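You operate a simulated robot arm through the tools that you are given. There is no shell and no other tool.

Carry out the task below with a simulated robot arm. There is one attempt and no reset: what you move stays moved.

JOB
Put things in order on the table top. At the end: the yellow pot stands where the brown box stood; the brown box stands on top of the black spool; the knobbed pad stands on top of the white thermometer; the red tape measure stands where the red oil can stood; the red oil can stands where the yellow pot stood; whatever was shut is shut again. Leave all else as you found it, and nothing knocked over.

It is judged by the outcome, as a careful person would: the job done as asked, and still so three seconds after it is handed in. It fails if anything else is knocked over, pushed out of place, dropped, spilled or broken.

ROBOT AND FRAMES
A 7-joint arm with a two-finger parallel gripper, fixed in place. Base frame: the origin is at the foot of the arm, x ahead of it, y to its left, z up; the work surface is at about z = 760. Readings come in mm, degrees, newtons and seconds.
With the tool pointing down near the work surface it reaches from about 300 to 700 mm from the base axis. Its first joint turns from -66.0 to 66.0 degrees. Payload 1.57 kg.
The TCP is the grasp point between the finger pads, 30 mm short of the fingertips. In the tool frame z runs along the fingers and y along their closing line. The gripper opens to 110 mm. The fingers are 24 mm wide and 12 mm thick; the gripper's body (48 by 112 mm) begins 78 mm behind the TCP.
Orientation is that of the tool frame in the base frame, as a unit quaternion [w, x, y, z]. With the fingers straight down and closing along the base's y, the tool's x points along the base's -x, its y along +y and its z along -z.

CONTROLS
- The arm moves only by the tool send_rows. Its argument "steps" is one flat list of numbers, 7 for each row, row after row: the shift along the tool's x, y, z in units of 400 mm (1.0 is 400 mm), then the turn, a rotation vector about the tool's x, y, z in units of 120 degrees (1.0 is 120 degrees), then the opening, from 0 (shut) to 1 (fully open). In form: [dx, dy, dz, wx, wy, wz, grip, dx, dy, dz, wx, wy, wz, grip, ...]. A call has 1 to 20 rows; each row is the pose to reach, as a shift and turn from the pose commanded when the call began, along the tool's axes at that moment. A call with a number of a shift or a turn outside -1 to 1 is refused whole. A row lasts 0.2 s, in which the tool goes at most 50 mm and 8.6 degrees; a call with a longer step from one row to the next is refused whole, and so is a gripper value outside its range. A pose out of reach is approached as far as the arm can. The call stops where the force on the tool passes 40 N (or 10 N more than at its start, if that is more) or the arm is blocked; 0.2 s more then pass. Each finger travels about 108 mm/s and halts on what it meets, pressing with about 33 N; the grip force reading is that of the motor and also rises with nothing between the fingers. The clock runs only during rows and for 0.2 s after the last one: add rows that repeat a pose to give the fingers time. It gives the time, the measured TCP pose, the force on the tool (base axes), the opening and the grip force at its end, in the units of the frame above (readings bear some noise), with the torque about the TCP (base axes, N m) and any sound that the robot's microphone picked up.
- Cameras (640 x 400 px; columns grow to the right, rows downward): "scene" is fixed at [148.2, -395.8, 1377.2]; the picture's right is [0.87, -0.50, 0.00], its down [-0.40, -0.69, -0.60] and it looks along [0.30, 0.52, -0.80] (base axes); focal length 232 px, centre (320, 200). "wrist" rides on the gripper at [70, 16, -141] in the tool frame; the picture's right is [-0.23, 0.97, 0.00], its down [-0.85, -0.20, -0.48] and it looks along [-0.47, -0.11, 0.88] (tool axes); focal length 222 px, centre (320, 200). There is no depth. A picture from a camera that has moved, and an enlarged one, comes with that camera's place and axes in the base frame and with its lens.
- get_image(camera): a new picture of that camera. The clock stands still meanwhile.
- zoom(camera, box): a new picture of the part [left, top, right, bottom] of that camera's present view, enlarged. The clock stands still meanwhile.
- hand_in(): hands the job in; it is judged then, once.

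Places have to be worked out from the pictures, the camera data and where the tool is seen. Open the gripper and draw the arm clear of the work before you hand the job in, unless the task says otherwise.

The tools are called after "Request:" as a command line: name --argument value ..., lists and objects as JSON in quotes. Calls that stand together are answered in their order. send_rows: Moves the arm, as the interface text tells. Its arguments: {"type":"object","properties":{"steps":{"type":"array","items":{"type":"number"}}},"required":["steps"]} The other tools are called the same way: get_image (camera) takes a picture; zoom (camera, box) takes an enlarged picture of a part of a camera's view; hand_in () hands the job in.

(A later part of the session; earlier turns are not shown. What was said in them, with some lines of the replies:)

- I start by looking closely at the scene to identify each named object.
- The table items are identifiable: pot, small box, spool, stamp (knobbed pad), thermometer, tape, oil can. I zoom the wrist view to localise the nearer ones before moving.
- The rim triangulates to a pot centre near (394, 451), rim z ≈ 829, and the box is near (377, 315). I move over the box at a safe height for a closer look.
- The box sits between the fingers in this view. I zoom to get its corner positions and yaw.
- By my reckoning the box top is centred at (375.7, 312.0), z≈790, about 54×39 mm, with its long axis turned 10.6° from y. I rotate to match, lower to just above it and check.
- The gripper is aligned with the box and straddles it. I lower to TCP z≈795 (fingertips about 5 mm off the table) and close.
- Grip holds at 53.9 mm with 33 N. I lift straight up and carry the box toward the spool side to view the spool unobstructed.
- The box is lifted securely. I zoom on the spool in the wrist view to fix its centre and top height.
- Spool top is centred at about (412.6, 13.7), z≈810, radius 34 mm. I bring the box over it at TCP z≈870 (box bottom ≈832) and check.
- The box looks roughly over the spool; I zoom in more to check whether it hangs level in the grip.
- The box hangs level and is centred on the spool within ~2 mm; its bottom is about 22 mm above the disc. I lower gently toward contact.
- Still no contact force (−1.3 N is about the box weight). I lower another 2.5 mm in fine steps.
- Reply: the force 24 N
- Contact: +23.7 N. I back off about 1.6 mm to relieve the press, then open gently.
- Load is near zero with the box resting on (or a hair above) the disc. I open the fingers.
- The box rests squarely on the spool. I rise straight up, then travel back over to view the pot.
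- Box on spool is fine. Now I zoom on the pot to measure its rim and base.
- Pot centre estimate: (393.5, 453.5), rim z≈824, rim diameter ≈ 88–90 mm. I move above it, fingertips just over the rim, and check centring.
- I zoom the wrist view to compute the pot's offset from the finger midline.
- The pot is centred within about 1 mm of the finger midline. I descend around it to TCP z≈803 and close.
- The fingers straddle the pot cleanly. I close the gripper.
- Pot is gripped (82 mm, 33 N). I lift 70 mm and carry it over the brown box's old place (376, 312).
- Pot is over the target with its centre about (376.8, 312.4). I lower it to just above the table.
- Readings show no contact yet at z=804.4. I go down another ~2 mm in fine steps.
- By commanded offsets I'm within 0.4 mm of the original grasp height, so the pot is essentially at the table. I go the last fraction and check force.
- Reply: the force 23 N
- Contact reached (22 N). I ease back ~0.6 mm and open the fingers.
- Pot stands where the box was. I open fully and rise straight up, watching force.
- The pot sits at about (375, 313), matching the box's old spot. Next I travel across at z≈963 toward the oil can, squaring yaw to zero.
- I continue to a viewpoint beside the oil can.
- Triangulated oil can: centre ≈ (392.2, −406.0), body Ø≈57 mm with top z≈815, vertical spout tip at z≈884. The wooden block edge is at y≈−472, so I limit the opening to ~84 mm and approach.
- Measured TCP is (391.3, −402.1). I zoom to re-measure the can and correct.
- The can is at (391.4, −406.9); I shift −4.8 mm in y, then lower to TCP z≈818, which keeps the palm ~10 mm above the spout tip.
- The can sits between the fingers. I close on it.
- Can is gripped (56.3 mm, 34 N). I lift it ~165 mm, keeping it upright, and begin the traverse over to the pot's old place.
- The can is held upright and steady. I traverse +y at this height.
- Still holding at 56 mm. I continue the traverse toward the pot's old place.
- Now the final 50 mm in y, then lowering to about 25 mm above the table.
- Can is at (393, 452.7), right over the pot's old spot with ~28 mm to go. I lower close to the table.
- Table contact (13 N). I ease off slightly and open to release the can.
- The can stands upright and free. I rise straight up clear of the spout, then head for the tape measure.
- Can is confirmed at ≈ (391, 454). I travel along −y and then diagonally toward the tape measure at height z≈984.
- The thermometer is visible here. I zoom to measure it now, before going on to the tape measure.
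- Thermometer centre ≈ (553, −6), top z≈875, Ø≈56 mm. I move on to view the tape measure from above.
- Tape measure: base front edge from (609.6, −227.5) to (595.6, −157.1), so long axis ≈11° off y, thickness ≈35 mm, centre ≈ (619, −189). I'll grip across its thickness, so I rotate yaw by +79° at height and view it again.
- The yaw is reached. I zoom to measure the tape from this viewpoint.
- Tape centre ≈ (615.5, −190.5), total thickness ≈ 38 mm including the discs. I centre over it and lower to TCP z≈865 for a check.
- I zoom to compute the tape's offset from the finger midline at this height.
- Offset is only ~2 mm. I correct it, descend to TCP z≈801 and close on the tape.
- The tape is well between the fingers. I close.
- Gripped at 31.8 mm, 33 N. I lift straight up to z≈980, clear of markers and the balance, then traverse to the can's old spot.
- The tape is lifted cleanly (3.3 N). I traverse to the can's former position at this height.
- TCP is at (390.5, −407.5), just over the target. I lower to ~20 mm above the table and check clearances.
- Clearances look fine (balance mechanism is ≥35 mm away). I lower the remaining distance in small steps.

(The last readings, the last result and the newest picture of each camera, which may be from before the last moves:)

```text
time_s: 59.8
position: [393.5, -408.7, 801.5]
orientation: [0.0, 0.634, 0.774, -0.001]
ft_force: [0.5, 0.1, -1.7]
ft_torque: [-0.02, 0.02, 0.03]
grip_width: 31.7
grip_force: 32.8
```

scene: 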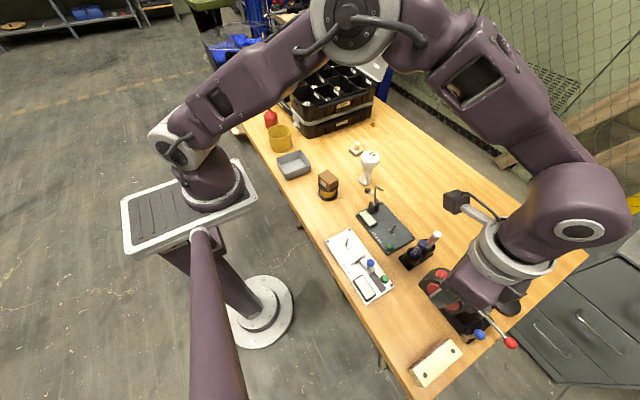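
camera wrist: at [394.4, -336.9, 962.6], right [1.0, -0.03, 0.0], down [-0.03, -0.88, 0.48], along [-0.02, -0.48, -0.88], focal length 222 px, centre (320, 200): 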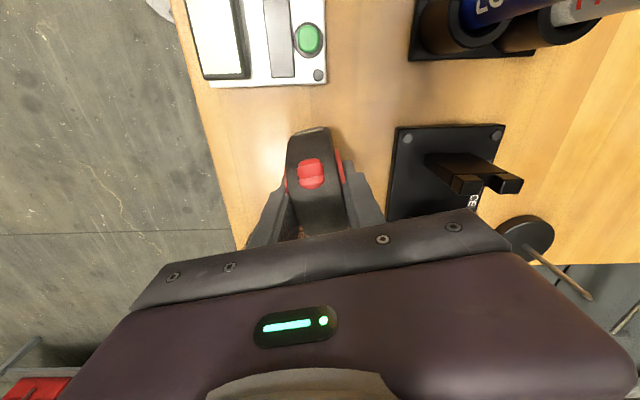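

Weight on the tool is dropping (−1.7 N), so contact is near. I go ~1 mm more.

Request:
send_rows --steps '[0, 0, 0.001, 0, 0, 0, 0.25, 0, 0, 0.002, 0, 0, 0, 0.25, 0, 0, 0.003, 0, 0, 0, 0.25, 0, 0, 0.003, 0, 0, 0, 0.25]'

```text
time_s: 60.8
position: [393.3, -409.3, 800.4]
orientation: [0.0, 0.635, 0.773, -0.001]
ft_force: [0.4, 6.1, 16.4]
ft_torque: [0.2, 0.22, -0.09]
grip_width: 31.8
grip_force: 33.3
```

Contact (16 N). I ease off ~0.6 mm and open the fingers.

Request:
send_rows --steps '[0, 0, -0.0015, 0, 0, 0, 0.25, 0, 0, -0.0015, 0, 0, 0, 0.25, 0, 0, -0.0015, 0, 0, 0, 0.4, 0, 0, -0.0015, 0, 0, 0, 0.55, 0, 0, -0.0015, 0, 0, 0, 0.6, 0, 0, -0.0015, 0, 0, 0, 0.6]'

Request:
get_image --camera "wrist"

Request:
zoom --camera "scene" --box '[380, 250, 520, 370]'

```text
time_s: 62.2
position: [391.7, -408.2, 801.3]
orientation: [-0.001, 0.634, 0.773, 0.0]
ft_force: [-0.2, 0.3, -0.4]
ft_torque: [0.0, 0.0, 0.0]
grip_width: 66.0
grip_force: 0.0
```

```text
taken
camera wrist: at [393.6, -338.1, 942.1], right [1.0, -0.03, 0.0], down [-0.03, -0.88, 0.48], along [-0.02, -0.48, -0.88], focal length 222 px, centre (320, 200)
```

wrist: 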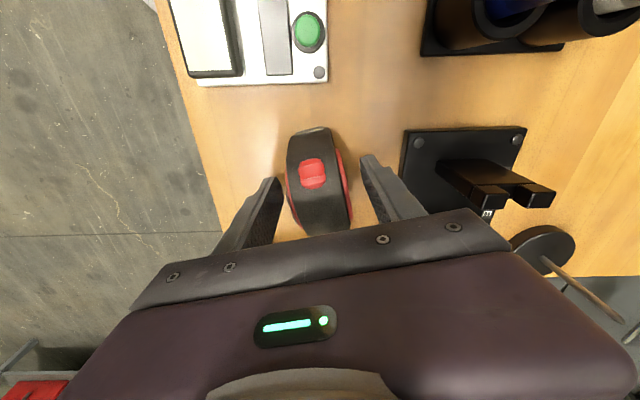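

```text
3.33 times, centred on (450, 310) of scene
camera zoom: at [148.2, -395.8, 1377.2], right [0.87, -0.5, 0.0], down [-0.4, -0.69, -0.6], along [0.3, 0.52, -0.8], focal length 772 px, centre (-113, -167)
```

zoom: 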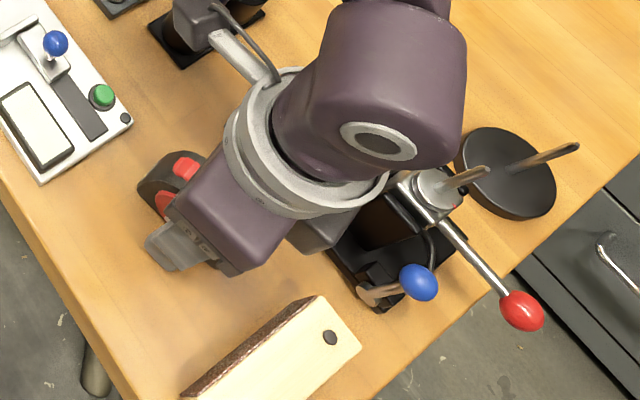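

Tape stands free at the can's old spot. I rise straight up and verify.

Request:
send_rows --steps '[0, 0, -0.04, 0, 0, 0, 0.65, 0, 0, -0.12, 0, 0, 0, 0.65, 0, 0, -0.22, 0, 0, 0, 0.7, 0, 0, -0.32, 0, 0, 0, 0.7, 0, 0, -0.42, 0, 0, 0, 0.7, 0, 0, -0.46, 0, 0, 0, 0.7]'

Request:
get_image --camera "wrist"

Request:
get_image --camera "scene"

```text
time_s: 63.6
position: [392.7, -408.7, 984.8]
orientation: [0.0, 0.635, 0.772, 0.0]
ft_force: [-0.1, -0.7, 0.8]
ft_torque: [-0.02, 0.03, -0.03]
grip_width: 77.1
grip_force: 0.0
```

```text
taken
camera wrist: at [394.1, -337.5, 1126.1], right [1.0, -0.03, 0.0], down [-0.03, -0.88, 0.48], along [-0.02, -0.48, -0.88], focal length 222 px, centre (320, 200)
```

wrist: 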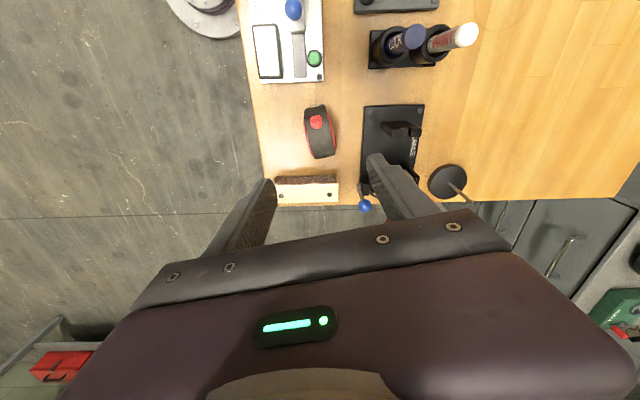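

```text
taken
```

scene: 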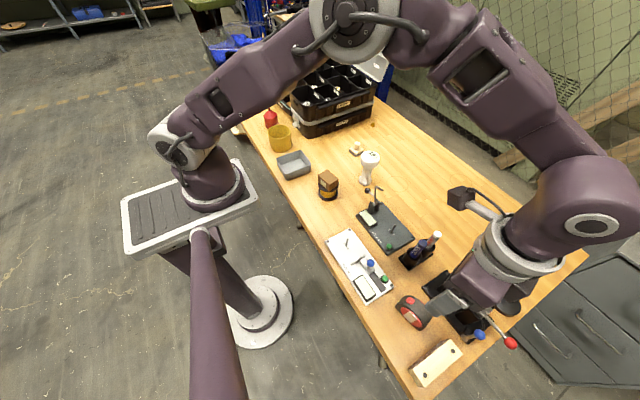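

Tape measure confirmed at ≈ (392, −407). I now travel toward the stamp, rotating yaw back to zero on the way.

Request:
send_rows --steps '[0.0738, 0.0526, 0, 0, 0, -0.0656, 0.7, 0.1476, 0.1051, 0, 0, 0, -0.1312, 0.7, 0.2214, 0.1577, 0, 0, 0, -0.1968, 0.7, 0.2952, 0.2102, 0, 0, 0, -0.2624, 0.7, 0.369, 0.2628, 0, 0, 0, -0.328, 0.7, 0.4428, 0.3153, 0, 0, 0, -0.3936, 0.7, 0.5166, 0.3679, 0, 0, 0, -0.4592, 0.7, 0.5904, 0.4204, 0, 0, 0, -0.5248, 0.8, 0.6642, 0.473, 0, 0, 0, -0.5904, 0.9, 0.738, 0.5255, 0, 0, 0, -0.656, 1, 0.738, 0.5255, 0, 0, 0, -0.656, 1]'

Request:
get_image --camera "wrist"

```text
time_s: 66.0
position: [539.1, -74.2, 981.6]
orientation: [0.0, 0.0, 1.0, 0.0]
ft_force: [-0.6, 0.2, -0.3]
ft_torque: [-0.01, -0.03, 0.01]
grip_width: 110.2
grip_force: 0.0
```

```text
taken
camera wrist: at [468.4, -57.9, 1122.6], right [0.23, 0.97, 0.0], down [0.86, -0.2, 0.48], along [0.47, -0.11, -0.88], focal length 222 px, centre (320, 200)
```

wrist: 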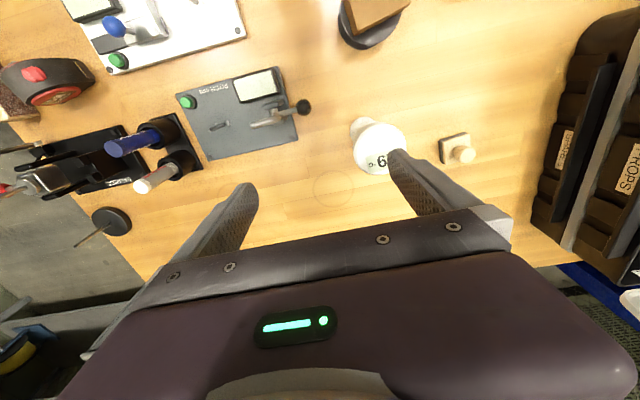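

The stamp is visible right of the thermometer. I move nearer to it.

Request:
send_rows --steps '[-0.028, 0.1, 0, 0, 0, 0, 1, -0.056, 0.2, 0, 0, 0, 0, 1, -0.084, 0.3, 0, 0, 0, 0, 1, -0.1125, 0.4, 0, 0, 0, 0, 1, -0.1125, 0.4, 0, 0, 0, 0, 1]'

Request:
get_image --camera "wrist"

Request:
zoom --camera "wrist" --box '[280, 80, 440, 200]'

Request:
get_image --camera "scene"

```text
time_s: 67.2
position: [587.0, 81.8, 981.5]
orientation: [0.0, 0.0, 1.0, 0.0]
ft_force: [-0.4, -0.4, -0.7]
ft_torque: [0.0, -0.03, -0.02]
grip_width: 109.7
grip_force: 0.0
```

```text
taken
camera wrist: at [517.4, 97.0, 1122.5], right [0.23, 0.97, 0.0], down [0.86, -0.2, 0.48], along [0.47, -0.11, -0.88], focal length 222 px, centre (320, 200)
```

wrist: 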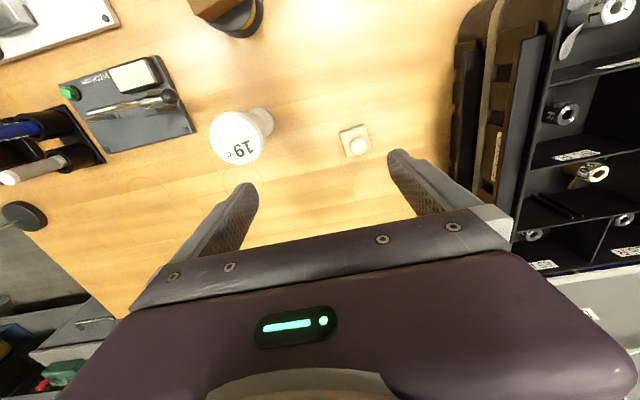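

```text
3.33 times, centred on (360, 140) of wrist
camera zoom: at [517.4, 97.0, 1122.5], right [0.23, 0.97, 0.0], down [0.86, -0.2, 0.48], along [0.47, -0.11, -0.88], focal length 740 px, centre (187, 400)
```

zoom: 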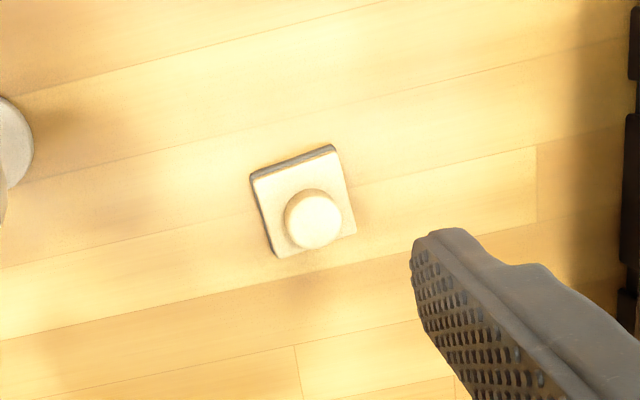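

```text
taken
```

scene: 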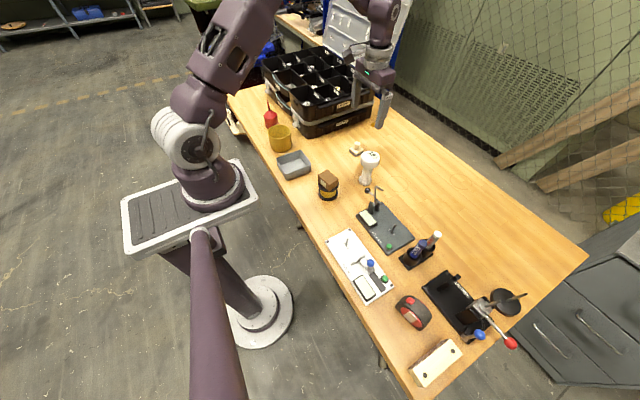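

Stamp plate is ≈40×40 mm centred at (612.8, 131.2), turned ≈7°, knob on top to z≈802. I move over it with matching yaw and descend partway; I also check the tape in the scene view.

Request:
send_rows --steps '[-0.032, 0.062, 0, 0, 0, -0.03, 0.9, -0.064, 0.1245, 0, 0, 0, -0.0583, 0.75, -0.064, 0.1245, 0.1, 0, 0, -0.0583, 0.7, -0.064, 0.1245, 0.2, 0, 0, -0.0583, 0.7, -0.064, 0.1245, 0.29, 0, 0, -0.0583, 0.7, -0.064, 0.1245, 0.29, 0, 0, -0.0583, 0.7]'

Request:
get_image --camera "wrist"

Request:
zoom --camera "wrist" --box '[250, 90, 410, 210]'

Request:
zoom --camera "scene" --box '[370, 270, 470, 350]'

```text
time_s: 68.6
position: [612.2, 134.9, 867.2]
orientation: [0.0, -0.061, 0.998, 0.001]
ft_force: [0.3, 0.0, 0.4]
ft_torque: [-0.01, 0.02, -0.04]
grip_width: 77.2
grip_force: 0.1
```

```text
taken
camera wrist: at [539.7, 141.9, 1006.6], right [0.11, 0.99, 0.0], down [0.87, -0.09, 0.48], along [0.48, -0.05, -0.88], focal length 222 px, centre (320, 200)
```

wrist: 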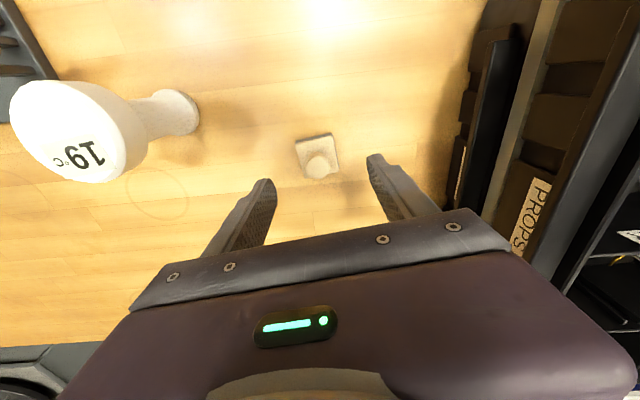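

```text
3.33 times, centred on (330, 150) of wrist
camera zoom: at [539.7, 141.9, 1006.6], right [0.11, 0.99, 0.0], down [0.87, -0.09, 0.48], along [0.48, -0.05, -0.88], focal length 740 px, centre (287, 367)
```

zoom: 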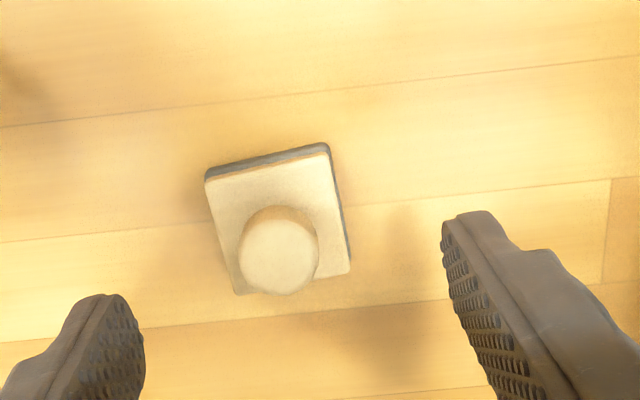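

```text
5.00 times, centred on (420, 310) of scene
camera zoom: at [148.2, -395.8, 1377.2], right [0.87, -0.5, 0.0], down [-0.4, -0.69, -0.6], along [0.3, 0.52, -0.8], focal length 1158 px, centre (-180, -350)
```

zoom: 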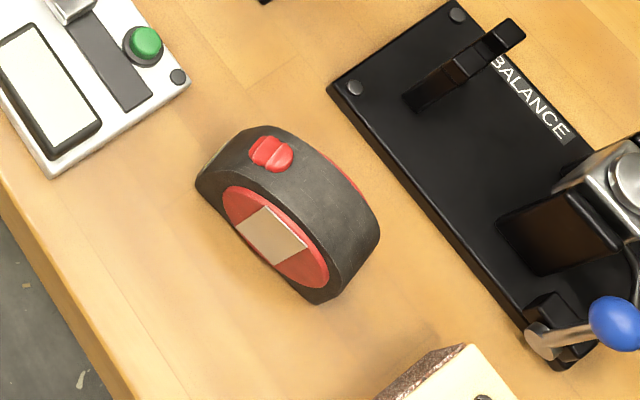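

Tape stands upright at its new spot. The stamp centre re-measures at (612.8, 132.2); I correct 2.5 mm, descend to TCP z≈796 and grip the plate by its sides.

Request:
send_rows --steps '[-0.002, -0.0066, 0.05, 0, 0, 0, 0.7, -0.002, -0.0066, 0.11, 0, 0, 0, 0.7, -0.002, -0.0066, 0.16, 0, 0, 0, 0.7, -0.002, -0.0066, 0.175, 0, 0, 0, 0.7, -0.002, -0.0066, 0.175, 0, 0, 0, 0.7]'

Request:
zoom --camera "wrist" --box '[240, 100, 400, 220]'

Request:
zoom --camera "scene" --box '[320, 110, 420, 200]'

```text
time_s: 69.8
position: [614.3, 128.3, 798.0]
orientation: [0.0, -0.06, 0.998, -0.001]
ft_force: [0.0, 0.2, -0.3]
ft_torque: [0.0, -0.01, 0.03]
grip_width: 77.0
grip_force: 0.1
```

```text
3.33 times, centred on (320, 160) of wrist
camera zoom: at [541.8, 136.7, 938.7], right [0.11, 0.99, 0.0], down [0.87, -0.09, 0.48], along [0.48, -0.05, -0.88], focal length 740 px, centre (320, 333)
```

zoom: 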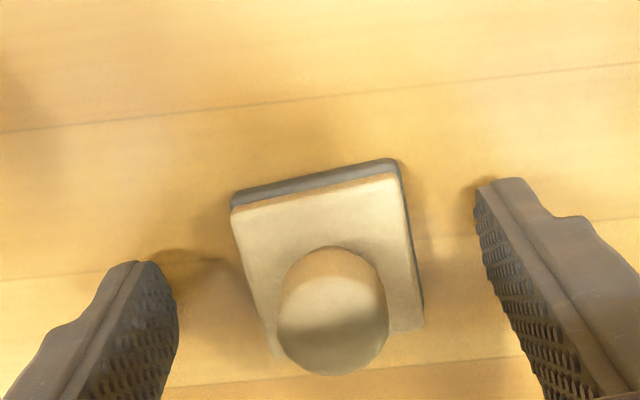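

```text
4.44 times, centred on (370, 155) of scene
camera zoom: at [148.2, -395.8, 1377.2], right [0.87, -0.5, 0.0], down [-0.4, -0.69, -0.6], along [0.3, 0.52, -0.8], focal length 1029 px, centre (98, 400)
```

zoom: 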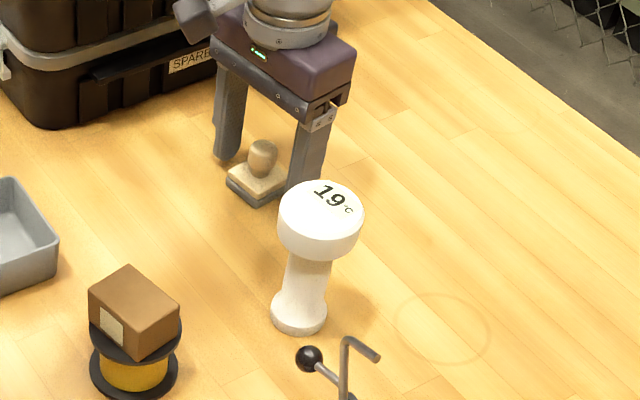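

The plate is between the fingers. I lower another 2.5 mm for more overlap, then close.

Request:
send_rows --steps '[0, 0.003, 0.0065, 0, 0, 0, 0.7, 0, 0.003, 0.0065, 0, 0, 0, 0.6, 0, 0.003, 0.0065, 0, 0, 0, 0.4, 0, 0.003, 0.0065, 0, 0, 0, 0.28, 0, 0.003, 0.0065, 0, 0, 0, 0.28, 0, 0.003, 0.0065, 0, 0, 0, 0.28]'

Request:
zoom --camera "wrist" --box '[240, 100, 400, 220]'

```text
time_s: 71.2
position: [613.0, 130.1, 796.1]
orientation: [0.0, -0.061, 0.998, 0.0]
ft_force: [-0.9, -0.4, -0.6]
ft_torque: [-0.02, 0.0, 0.02]
grip_width: 41.0
grip_force: 32.6
```

```text
3.33 times, centred on (320, 160) of wrist
camera zoom: at [541.2, 138.2, 936.5], right [0.11, 0.99, 0.0], down [0.87, -0.09, 0.48], along [0.48, -0.05, -0.88], focal length 740 px, centre (320, 333)
```

zoom: 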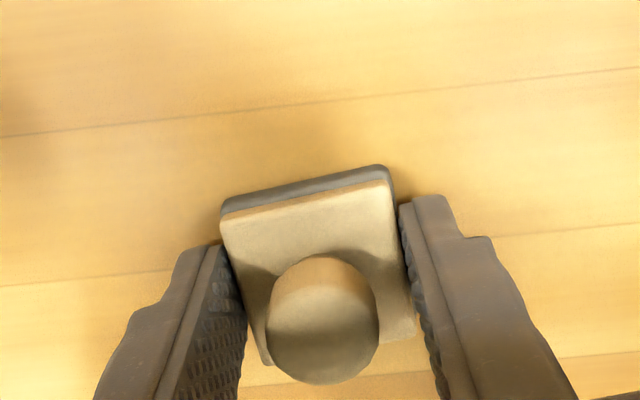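

Gripped at 41.0 mm. I lift the stamp to z≈980 and shift part-way to re-measure the thermometer top before placing.

Request:
send_rows --steps '[0, 0, -0.03, 0, 0, 0, 0.28, 0, 0, -0.1, 0, 0, 0, 0.28, 0, 0, -0.2, 0, 0, 0, 0.28, 0, 0, -0.3, 0, 0, 0, 0.28, 0, 0, -0.4, 0, 0, 0, 0.28, 0, 0, -0.46, 0, 0, 0, 0.28, 0.07, -0.05, -0.46, 0, 0, 0, 0.28, 0.14, -0.1, -0.46, 0, 0, 0, 0.28, 0.14, -0.1, -0.46, 0, 0, 0, 0.28]'

Request:
get_image --camera "wrist"

Request:
get_image --camera "scene"

```text
time_s: 73.2
position: [562.8, 85.4, 981.0]
orientation: [0.0, -0.061, 0.998, 0.0]
ft_force: [-0.1, 0.1, -1.1]
ft_torque: [-0.02, -0.03, -0.02]
grip_width: 40.7
grip_force: 32.9
```

```text
taken
camera wrist: at [491.0, 91.8, 1121.7], right [0.11, 0.99, 0.0], down [0.87, -0.09, 0.48], along [0.48, -0.05, -0.88], focal length 222 px, centre (320, 200)
```

wrist: 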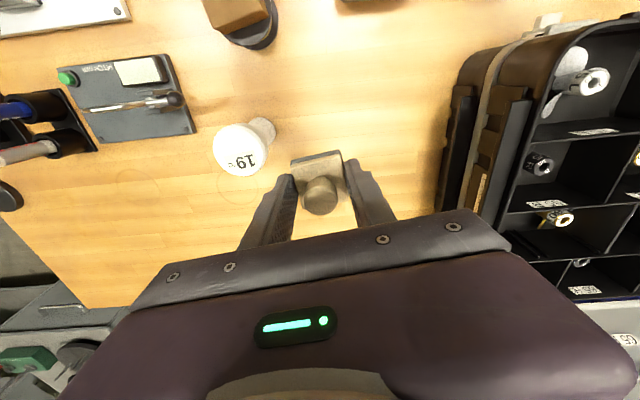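

```text
taken
```

scene: 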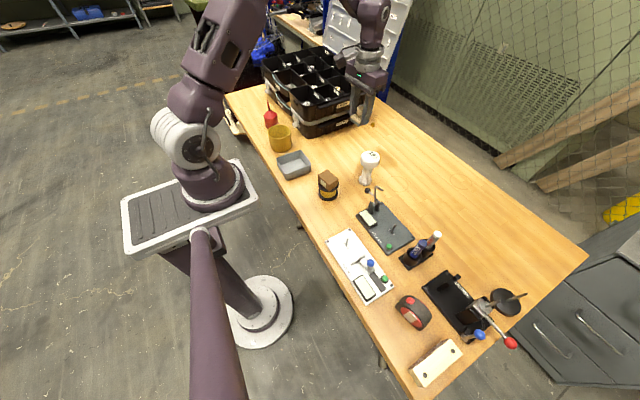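

Request:
zoom --camera "wrist" --box '[190, 90, 310, 200]'

Request:
zoom --camera "wrist" --box '[270, 130, 370, 230]'

```text
3.64 times, centred on (250, 145) of wrist
camera zoom: at [491.0, 91.8, 1121.7], right [0.11, 0.99, 0.0], down [0.87, -0.09, 0.48], along [0.48, -0.05, -0.88], focal length 808 px, centre (574, 400)
```

zoom: 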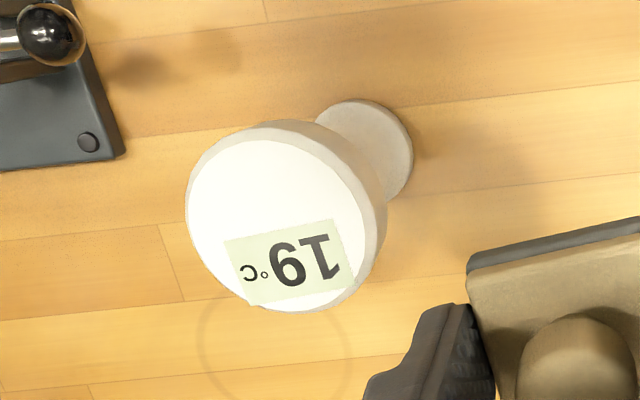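

```text
4.00 times, centred on (320, 180) of wrist
camera zoom: at [491.0, 91.8, 1121.7], right [0.11, 0.99, 0.0], down [0.87, -0.09, 0.48], along [0.48, -0.05, -0.88], focal length 888 px, centre (320, 280)
```

zoom: 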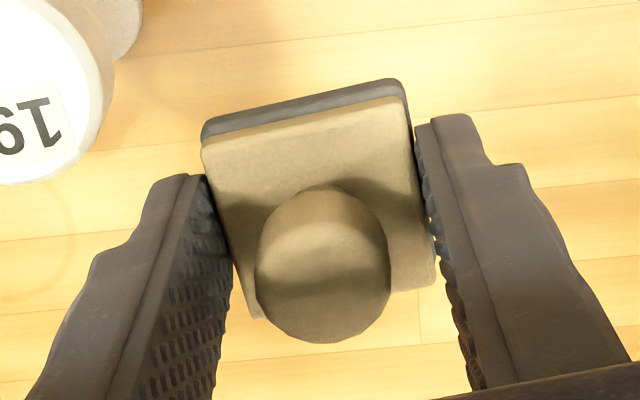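

Thermometer: centre ≈ (553.5, −5.7), top z≈876, radius 28 mm. I bring the stamp over it at TCP z≈935 (stamp bottom ≈ 899) and check.

Request:
send_rows --steps '[0.018, -0.075, 0, 0, 0, 0, 0.28, 0.036, -0.15, 0, 0, 0, 0, 0.28, 0.054, -0.2237, 0, 0, 0, 0, 0.28, 0.054, -0.2237, 0.06, 0, 0, 0, 0.28, 0.054, -0.2237, 0.11, 0, 0, 0, 0.28, 0.054, -0.2237, 0.11, 0, 0, 0, 0.28]'

Request:
zoom --camera "wrist" --box '[240, 100, 400, 230]'

Request:
zoom --camera "scene" --box '[330, 110, 430, 200]'

```text
time_s: 74.6
position: [551.5, -6.2, 935.3]
orientation: [0.0, -0.061, 0.998, 0.0]
ft_force: [0.1, -0.4, -0.1]
ft_torque: [0.01, 0.03, -0.02]
grip_width: 40.5
grip_force: 32.6
```

```text
3.08 times, centred on (320, 165) of wrist
camera zoom: at [478.5, 1.4, 1077.3], right [0.11, 0.99, 0.0], down [0.87, -0.09, 0.48], along [0.48, -0.05, -0.88], focal length 684 px, centre (320, 308)
```

zoom: 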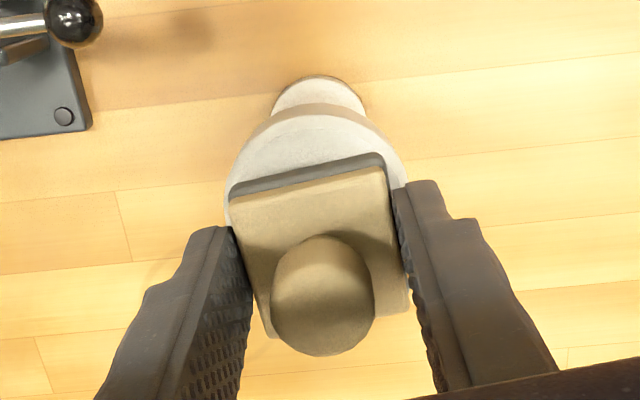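

```text
4.44 times, centred on (380, 155) of scene
camera zoom: at [148.2, -395.8, 1377.2], right [0.87, -0.5, 0.0], down [-0.4, -0.69, -0.6], along [0.3, 0.52, -0.8], focal length 1029 px, centre (53, 400)
```

zoom: 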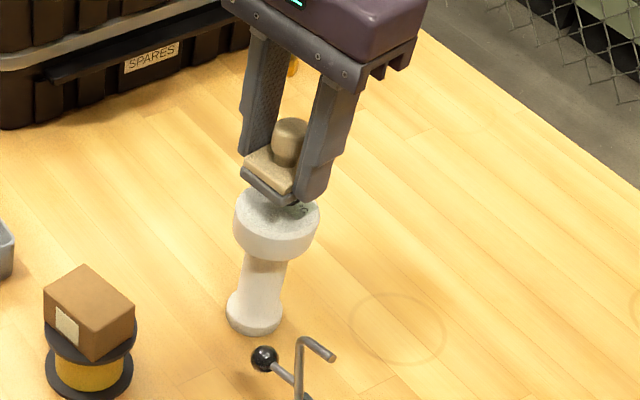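

I zoom tighter to compare the stamp's underside with the thermometer top.

Request:
zoom --camera "scene" --box '[370, 130, 420, 170]'

```text
10.00 times, centred on (395, 150) of scene
camera zoom: at [148.2, -395.8, 1377.2], right [0.87, -0.5, 0.0], down [-0.4, -0.69, -0.6], along [0.3, 0.52, -0.8], focal length 2316 px, centre (-430, 700)
```

zoom: 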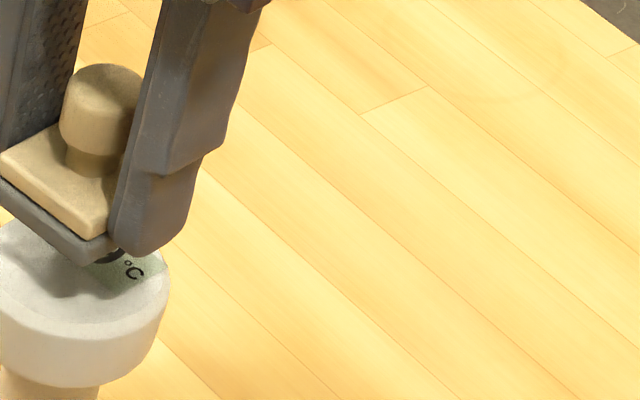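

Request:
zoom --camera "scene" --box '[345, 130, 405, 190]'

```text
6.67 times, centred on (375, 160) of scene
camera zoom: at [148.2, -395.8, 1377.2], right [0.87, -0.5, 0.0], down [-0.4, -0.69, -0.6], along [0.3, 0.52, -0.8], focal length 1544 px, centre (-47, 467)
```

zoom: 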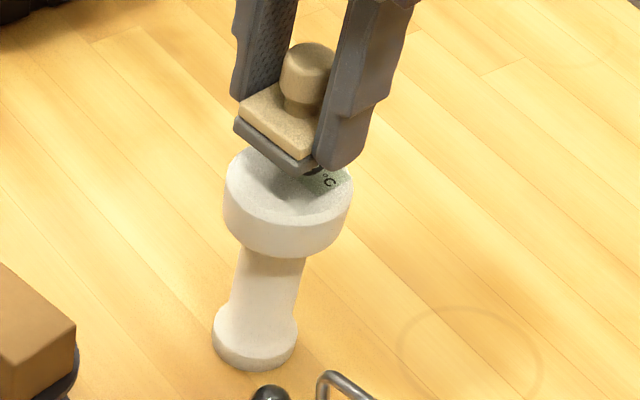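

The wrist view (nearest and most reliable) shows the stamp centred over the thermometer within ~2 mm. I lower to ~7 mm above expected contact.

Request:
send_rows --steps '[0, 0, 0.015, 0, 0, 0, 0.28, 0, 0, 0.03, 0, 0, 0, 0.28, 0, 0, 0.0425, 0, 0, 0, 0.28, 0, 0, 0.0425, 0, 0, 0, 0.28]'

Request:
zoom --camera "wrist" --box '[240, 100, 400, 230]'

Request:
zoom --camera "scene" --box '[345, 130, 405, 190]'

```text
time_s: 75.6
position: [552.8, -6.6, 919.7]
orientation: [-0.001, -0.062, 0.998, 0.0]
ft_force: [0.2, 0.6, -0.6]
ft_torque: [-0.01, 0.01, 0.02]
grip_width: 40.7
grip_force: 33.6
```

```text
3.08 times, centred on (320, 165) of wrist
camera zoom: at [479.3, 0.3, 1060.8], right [0.11, 0.99, 0.0], down [0.87, -0.09, 0.48], along [0.48, -0.05, -0.88], focal length 684 px, centre (320, 308)
```

zoom: 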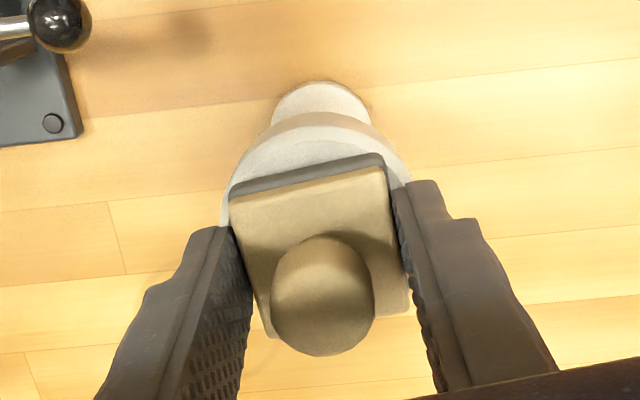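

```text
6.67 times, centred on (375, 160) of scene
camera zoom: at [148.2, -395.8, 1377.2], right [0.87, -0.5, 0.0], down [-0.4, -0.69, -0.6], along [0.3, 0.52, -0.8], focal length 1544 px, centre (-47, 467)
```

zoom: 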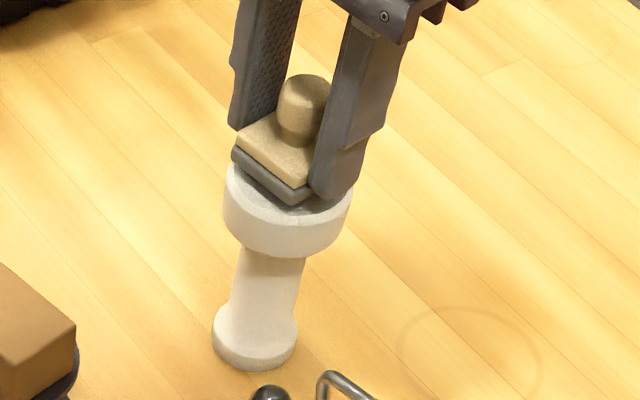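

Well aligned. I continue down 5 mm in small steps.

Request:
send_rows --steps '[0, 0, 0.004, 0, 0, 0, 0.28, 0, 0, 0.008, 0, 0, 0, 0.28, 0, 0, 0.0125, 0, 0, 0, 0.28, 0, 0, 0.0125, 0, 0, 0, 0.28]'

```text
time_s: 76.6
position: [550.8, -6.3, 915.2]
orientation: [0.0, -0.062, 0.998, 0.0]
ft_force: [-0.2, -0.1, -0.8]
ft_torque: [0.01, -0.02, 0.01]
grip_width: 40.4
grip_force: 33.2
```

No contact yet at z≈915. I go another 2 mm.

Request:
send_rows --steps '[0, 0, 0.0015, 0, 0, 0, 0.28, 0, 0, 0.003, 0, 0, 0, 0.28, 0, 0, 0.005, 0, 0, 0, 0.28, 0, 0, 0.005, 0, 0, 0, 0.28]'

Request:
zoom --camera "scene" --box '[345, 130, 405, 190]'

```text
time_s: 77.6
position: [551.4, -7.5, 912.9]
orientation: [0.001, -0.061, 0.998, 0.0]
ft_force: [-2.0, 0.0, 20.8]
ft_torque: [0.02, 0.09, 0.01]
grip_width: 40.8
grip_force: 33.1
```

```text
6.67 times, centred on (375, 160) of scene
camera zoom: at [147.8, -395.8, 1377.2], right [0.87, -0.5, 0.0], down [-0.4, -0.69, -0.6], along [0.3, 0.52, -0.8], focal length 1544 px, centre (-47, 467)
```

zoom: 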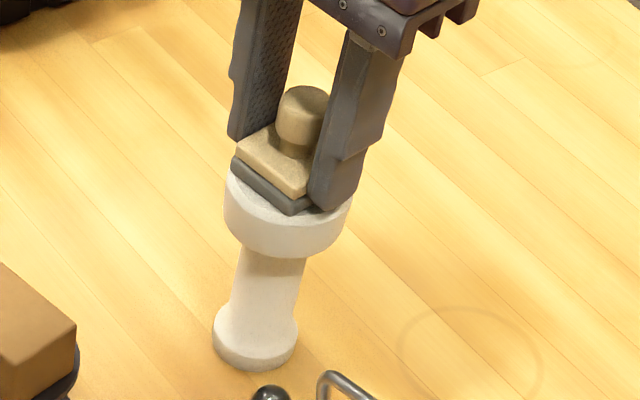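

Contact (20.8 N, nearly pure vertical). I ease off ~0.8 mm, wait, then open slowly.

Request:
send_rows --steps '[0, 0, -0.001, 0, 0, 0, 0.28, 0, 0, -0.002, 0, 0, 0, 0.28, 0, 0, -0.002, 0, 0, 0, 0.28]'

```text
time_s: 78.4
position: [551.9, -7.0, 913.9]
orientation: [0.0, -0.06, 0.998, -0.001]
ft_force: [0.2, 1.3, 18.4]
ft_torque: [0.08, -0.02, -0.01]
grip_width: 40.9
grip_force: 32.9
```

Still 18 N of press. I ease off a bit more.

Request:
send_rows --steps '[0, 0, -0.001, 0, 0, 0, 0.28, 0, 0, -0.002, 0, 0, 0, 0.28, 0, 0, -0.002, 0, 0, 0, 0.28]'

```text
time_s: 79.2
position: [549.8, -7.3, 914.1]
orientation: [0.0, -0.061, 0.998, 0.001]
ft_force: [2.1, 1.0, 12.0]
ft_torque: [0.0, -0.24, -0.01]
grip_width: 41.1
grip_force: 33.3
```

Down to 12 N. One more small ease.

Request:
send_rows --steps '[0, 0, -0.001, 0, 0, 0, 0.28, 0, 0, -0.0015, 0, 0, 0, 0.28, 0, 0, -0.0015, 0, 0, 0, 0.28]'

Request:
zoom --camera "scene" --box '[345, 130, 405, 190]'

Request:
zoom --camera "wrist" --box '[240, 100, 400, 230]'

```text
time_s: 80.0
position: [551.9, -8.4, 914.0]
orientation: [-0.001, -0.061, 0.998, 0.0]
ft_force: [-0.7, 0.3, -0.3]
ft_torque: [-0.03, -0.02, 0.0]
grip_width: 40.7
grip_force: 32.7
```

```text
6.67 times, centred on (375, 160) of scene
camera zoom: at [148.2, -395.8, 1377.2], right [0.87, -0.5, 0.0], down [-0.4, -0.69, -0.6], along [0.3, 0.52, -0.8], focal length 1544 px, centre (-47, 467)
```

zoom: 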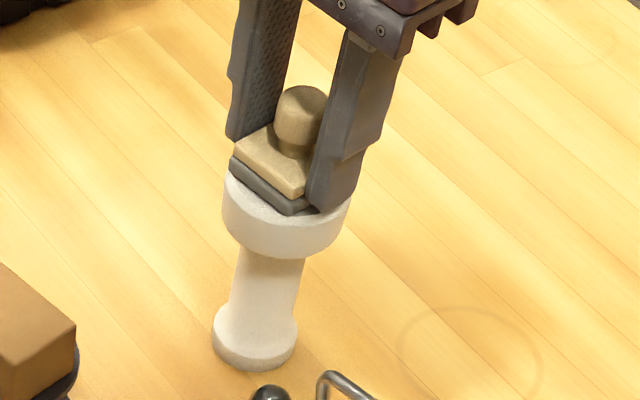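

```text
3.08 times, centred on (320, 165) of wrist
camera zoom: at [479.0, -0.1, 1054.6], right [0.11, 0.99, 0.0], down [0.87, -0.09, 0.48], along [0.47, -0.05, -0.88], focal length 684 px, centre (320, 308)
```

zoom: 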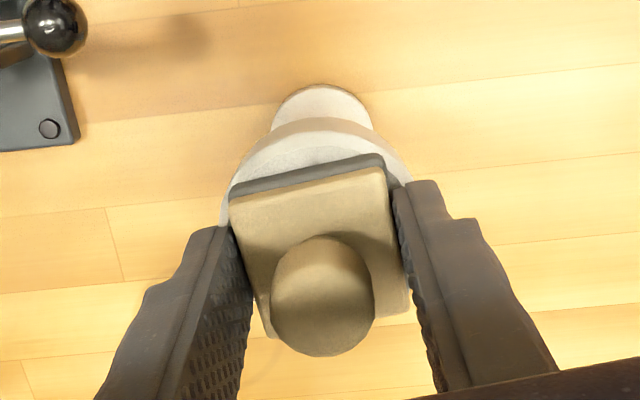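

Load is near zero now, with the stamp resting on the thermometer top. I open the fingers slowly.

Request:
send_rows --steps '[0, 0, 0, 0, 0, 0, 0.36, 0, 0, 0, 0, 0, 0, 0.42, 0, 0, 0, 0, 0, 0, 0.5, 0, 0, 0, 0, 0, 0, 0.6, 0, 0, 0, 0, 0, 0, 0.6]'

Request:
zoom --camera "scene" --box '[345, 130, 405, 190]'

Request:
zoom --camera "wrist" --box '[240, 100, 400, 230]'

```text
time_s: 81.2
position: [550.1, -6.7, 915.0]
orientation: [0.0, -0.061, 0.998, -0.001]
ft_force: [-0.2, 0.5, -0.4]
ft_torque: [-0.03, 0.0, 0.0]
grip_width: 65.9
grip_force: 0.0
```

```text
6.67 times, centred on (375, 160) of scene
camera zoom: at [148.2, -395.8, 1377.2], right [0.87, -0.5, 0.0], down [-0.4, -0.69, -0.6], along [0.3, 0.52, -0.8], focal length 1544 px, centre (-47, 467)
```

zoom: 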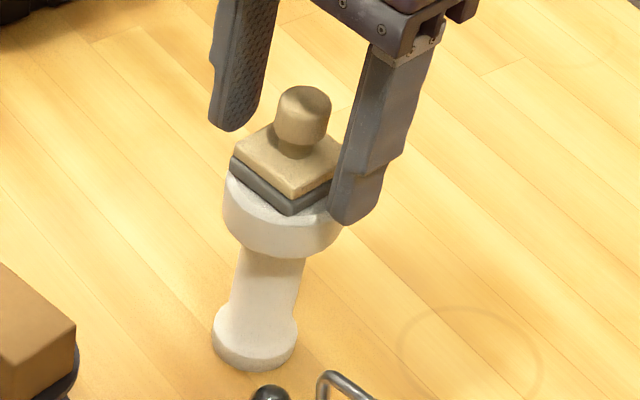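

```text
3.08 times, centred on (320, 165) of wrist
camera zoom: at [479.3, -0.1, 1054.9], right [0.11, 0.99, 0.0], down [0.87, -0.09, 0.48], along [0.48, -0.05, -0.88], focal length 684 px, centre (320, 308)
```

zoom: 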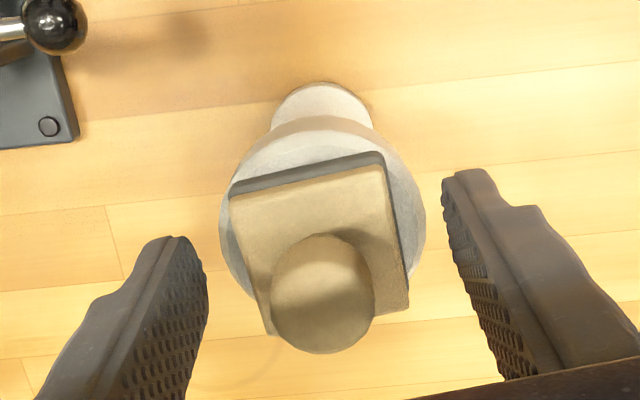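

Stamp sits squarely on the thermometer. I open fully while rising straight up.

Request:
send_rows --steps '[0, 0, -0.03, 0, 0, 0, 0.65, 0, 0, -0.08, 0, 0, 0, 0.65, 0, 0, -0.16, 0, 0, 0, 0.7, 0, 0, -0.26, 0, 0, 0, 0.8, 0, 0, -0.34, 0, 0, 0, 0.9, 0, 0, -0.34, 0, 0, 0, 1]'

Request:
get_image --camera "wrist"

Request:
get_image --camera "scene"

```text
time_s: 82.6
position: [549.1, -8.5, 1051.7]
orientation: [0.0, -0.061, 0.998, -0.001]
ft_force: [0.4, 0.1, -0.1]
ft_torque: [0.0, -0.01, 0.01]
grip_width: 109.8
grip_force: 0.2
```

```text
taken
camera wrist: at [477.2, -0.6, 1192.3], right [0.11, 0.99, 0.0], down [0.87, -0.09, 0.48], along [0.48, -0.05, -0.88], focal length 222 px, centre (320, 200)
```

wrist: 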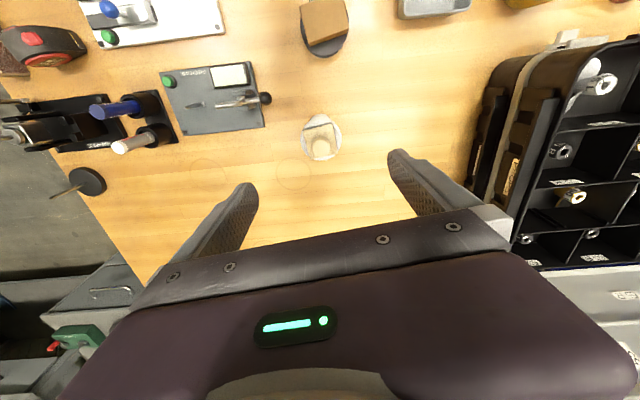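

```text
taken
```

scene: 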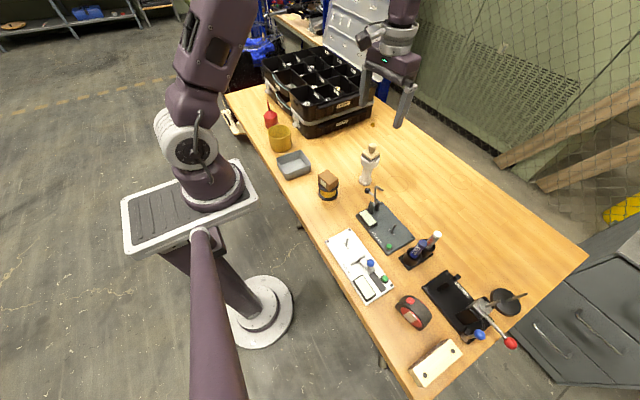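

All five items look placed. I retract the arm to the start area, clear of the work, then do final checks.

Request:
send_rows --steps '[0.061, 0.082, 0, 0, 0, 0.02, 1, 0.123, 0.165, 0, 0, 0, 0.04, 1, 0.184, 0.247, 0, 0, 0, 0.0583, 1, 0.246, 0.33, 0, 0, 0, 0.0583, 1, 0.307, 0.412, 0, 0, 0, 0.0583, 1, 0.369, 0.495, 0, 0, 0, 0.0583, 1, 0.43, 0.577, 0, 0, 0, 0.0583, 1, 0.43, 0.577, 0, 0, 0, 0.0583, 1]'

Request:
get_image --camera "scene"

Request:
zoom --camera "scene" --box '[300, 130, 420, 220]'

Request:
zoom --camera "scene" --box '[220, 80, 340, 190]'

Request:
zoom --camera "scene" --box '[310, 210, 550, 400]'

Request:
get_image --camera "wrist"

```text
time_s: 84.4
position: [348.6, 199.7, 1047.7]
orientation: [0.0, 0.001, 1.0, 0.0]
ft_force: [-0.4, 0.2, -0.6]
ft_torque: [0.01, -0.01, 0.01]
grip_width: 110.1
grip_force: 0.1
```

```text
taken
```

scene: 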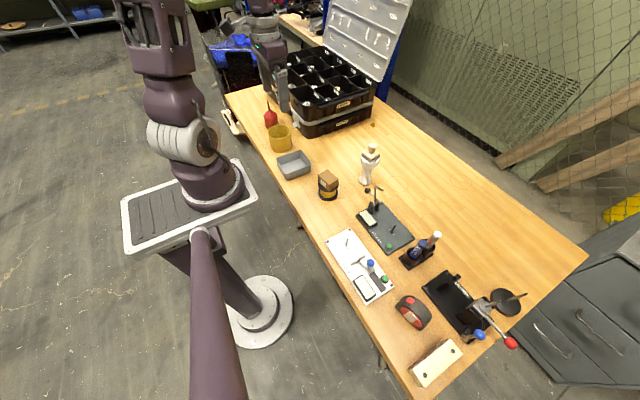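

```text
4.44 times, centred on (360, 175) of scene
camera zoom: at [148.2, -395.8, 1377.2], right [0.87, -0.5, 0.0], down [-0.4, -0.69, -0.6], along [0.3, 0.52, -0.8], focal length 1029 px, centre (142, 311)
```

zoom: 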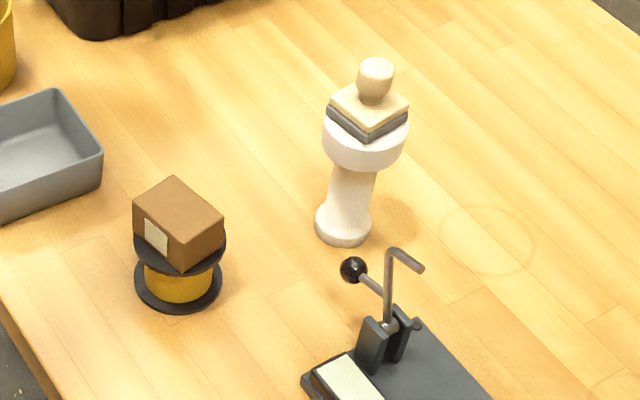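

```text
3.64 times, centred on (280, 135) of scene
camera zoom: at [148.2, -395.8, 1377.2], right [0.87, -0.5, 0.0], down [-0.4, -0.69, -0.6], along [0.3, 0.52, -0.8], focal length 842 px, centre (466, 436)
```

zoom: 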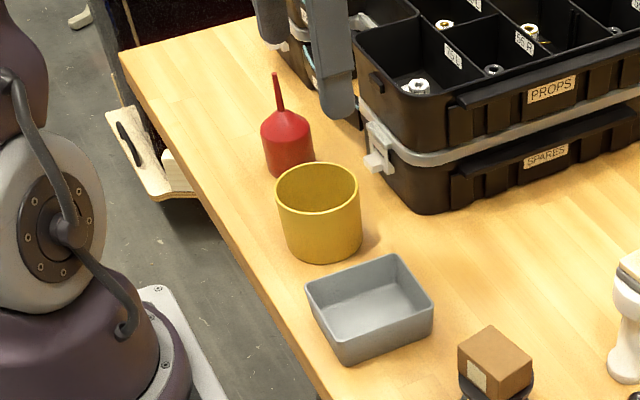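

```text
2.11 times, centred on (430, 305) of scene
camera zoom: at [148.2, -395.8, 1377.2], right [0.87, -0.5, 0.0], down [-0.4, -0.69, -0.6], along [0.3, 0.52, -0.8], focal length 488 px, centre (88, -21)
```

zoom: 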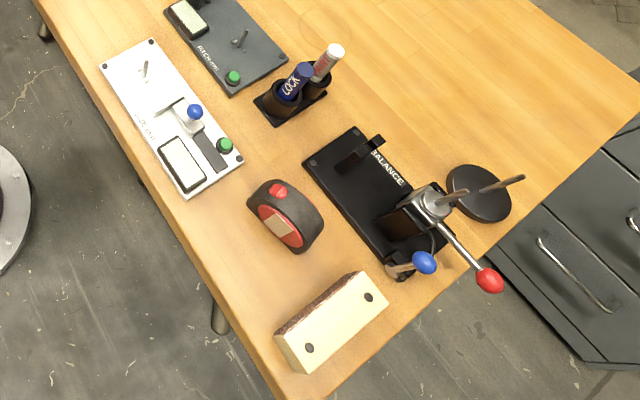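

```text
taken
camera wrist: at [277.6, 215.3, 1188.5], right [0.23, 0.97, 0.0], down [0.85, -0.2, 0.48], along [0.47, -0.11, -0.88], focal length 222 px, centre (320, 200)
```

wrist: 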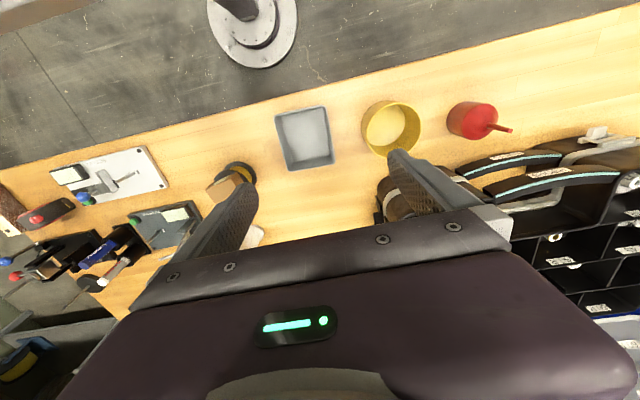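

Final views show the pot at the box's old spot, the box on the spool and the stamp on the thermometer. The tape is at the can's old spot and the can at the pot's. Nothing else has moved, nothing was opened, and the gripper is open and clear, so I hand in.

Request:
hand_in

```text
The job is handed in.
```

I handed the job in with all five items where you asked. Positions below were measured from the wrist camera, and the last pictures before hand-in showed everything standing.

| Item | Now | Position check |
|---|---|---|
| Yellow pot | where the brown box stood | within about 3 mm |
| Brown box | on top of the black spool | centred to about 2 mm |
| Knobbed pad | on top of the white thermometer | centred to about 2 mm |
| Red tape measure | where the red oil can stood, upright | within about 2 mm |
| Red oil can | where the yellow pot stood, upright | within about 2 mm |

I opened nothing, so there was nothing to shut again. The final pictures show the rest of the table as I found it. The one possible exception is the thermometer: its top may have shifted about 1 mm while I set the pad on it.

The gripper is open and the arm is drawn back to about where it started.
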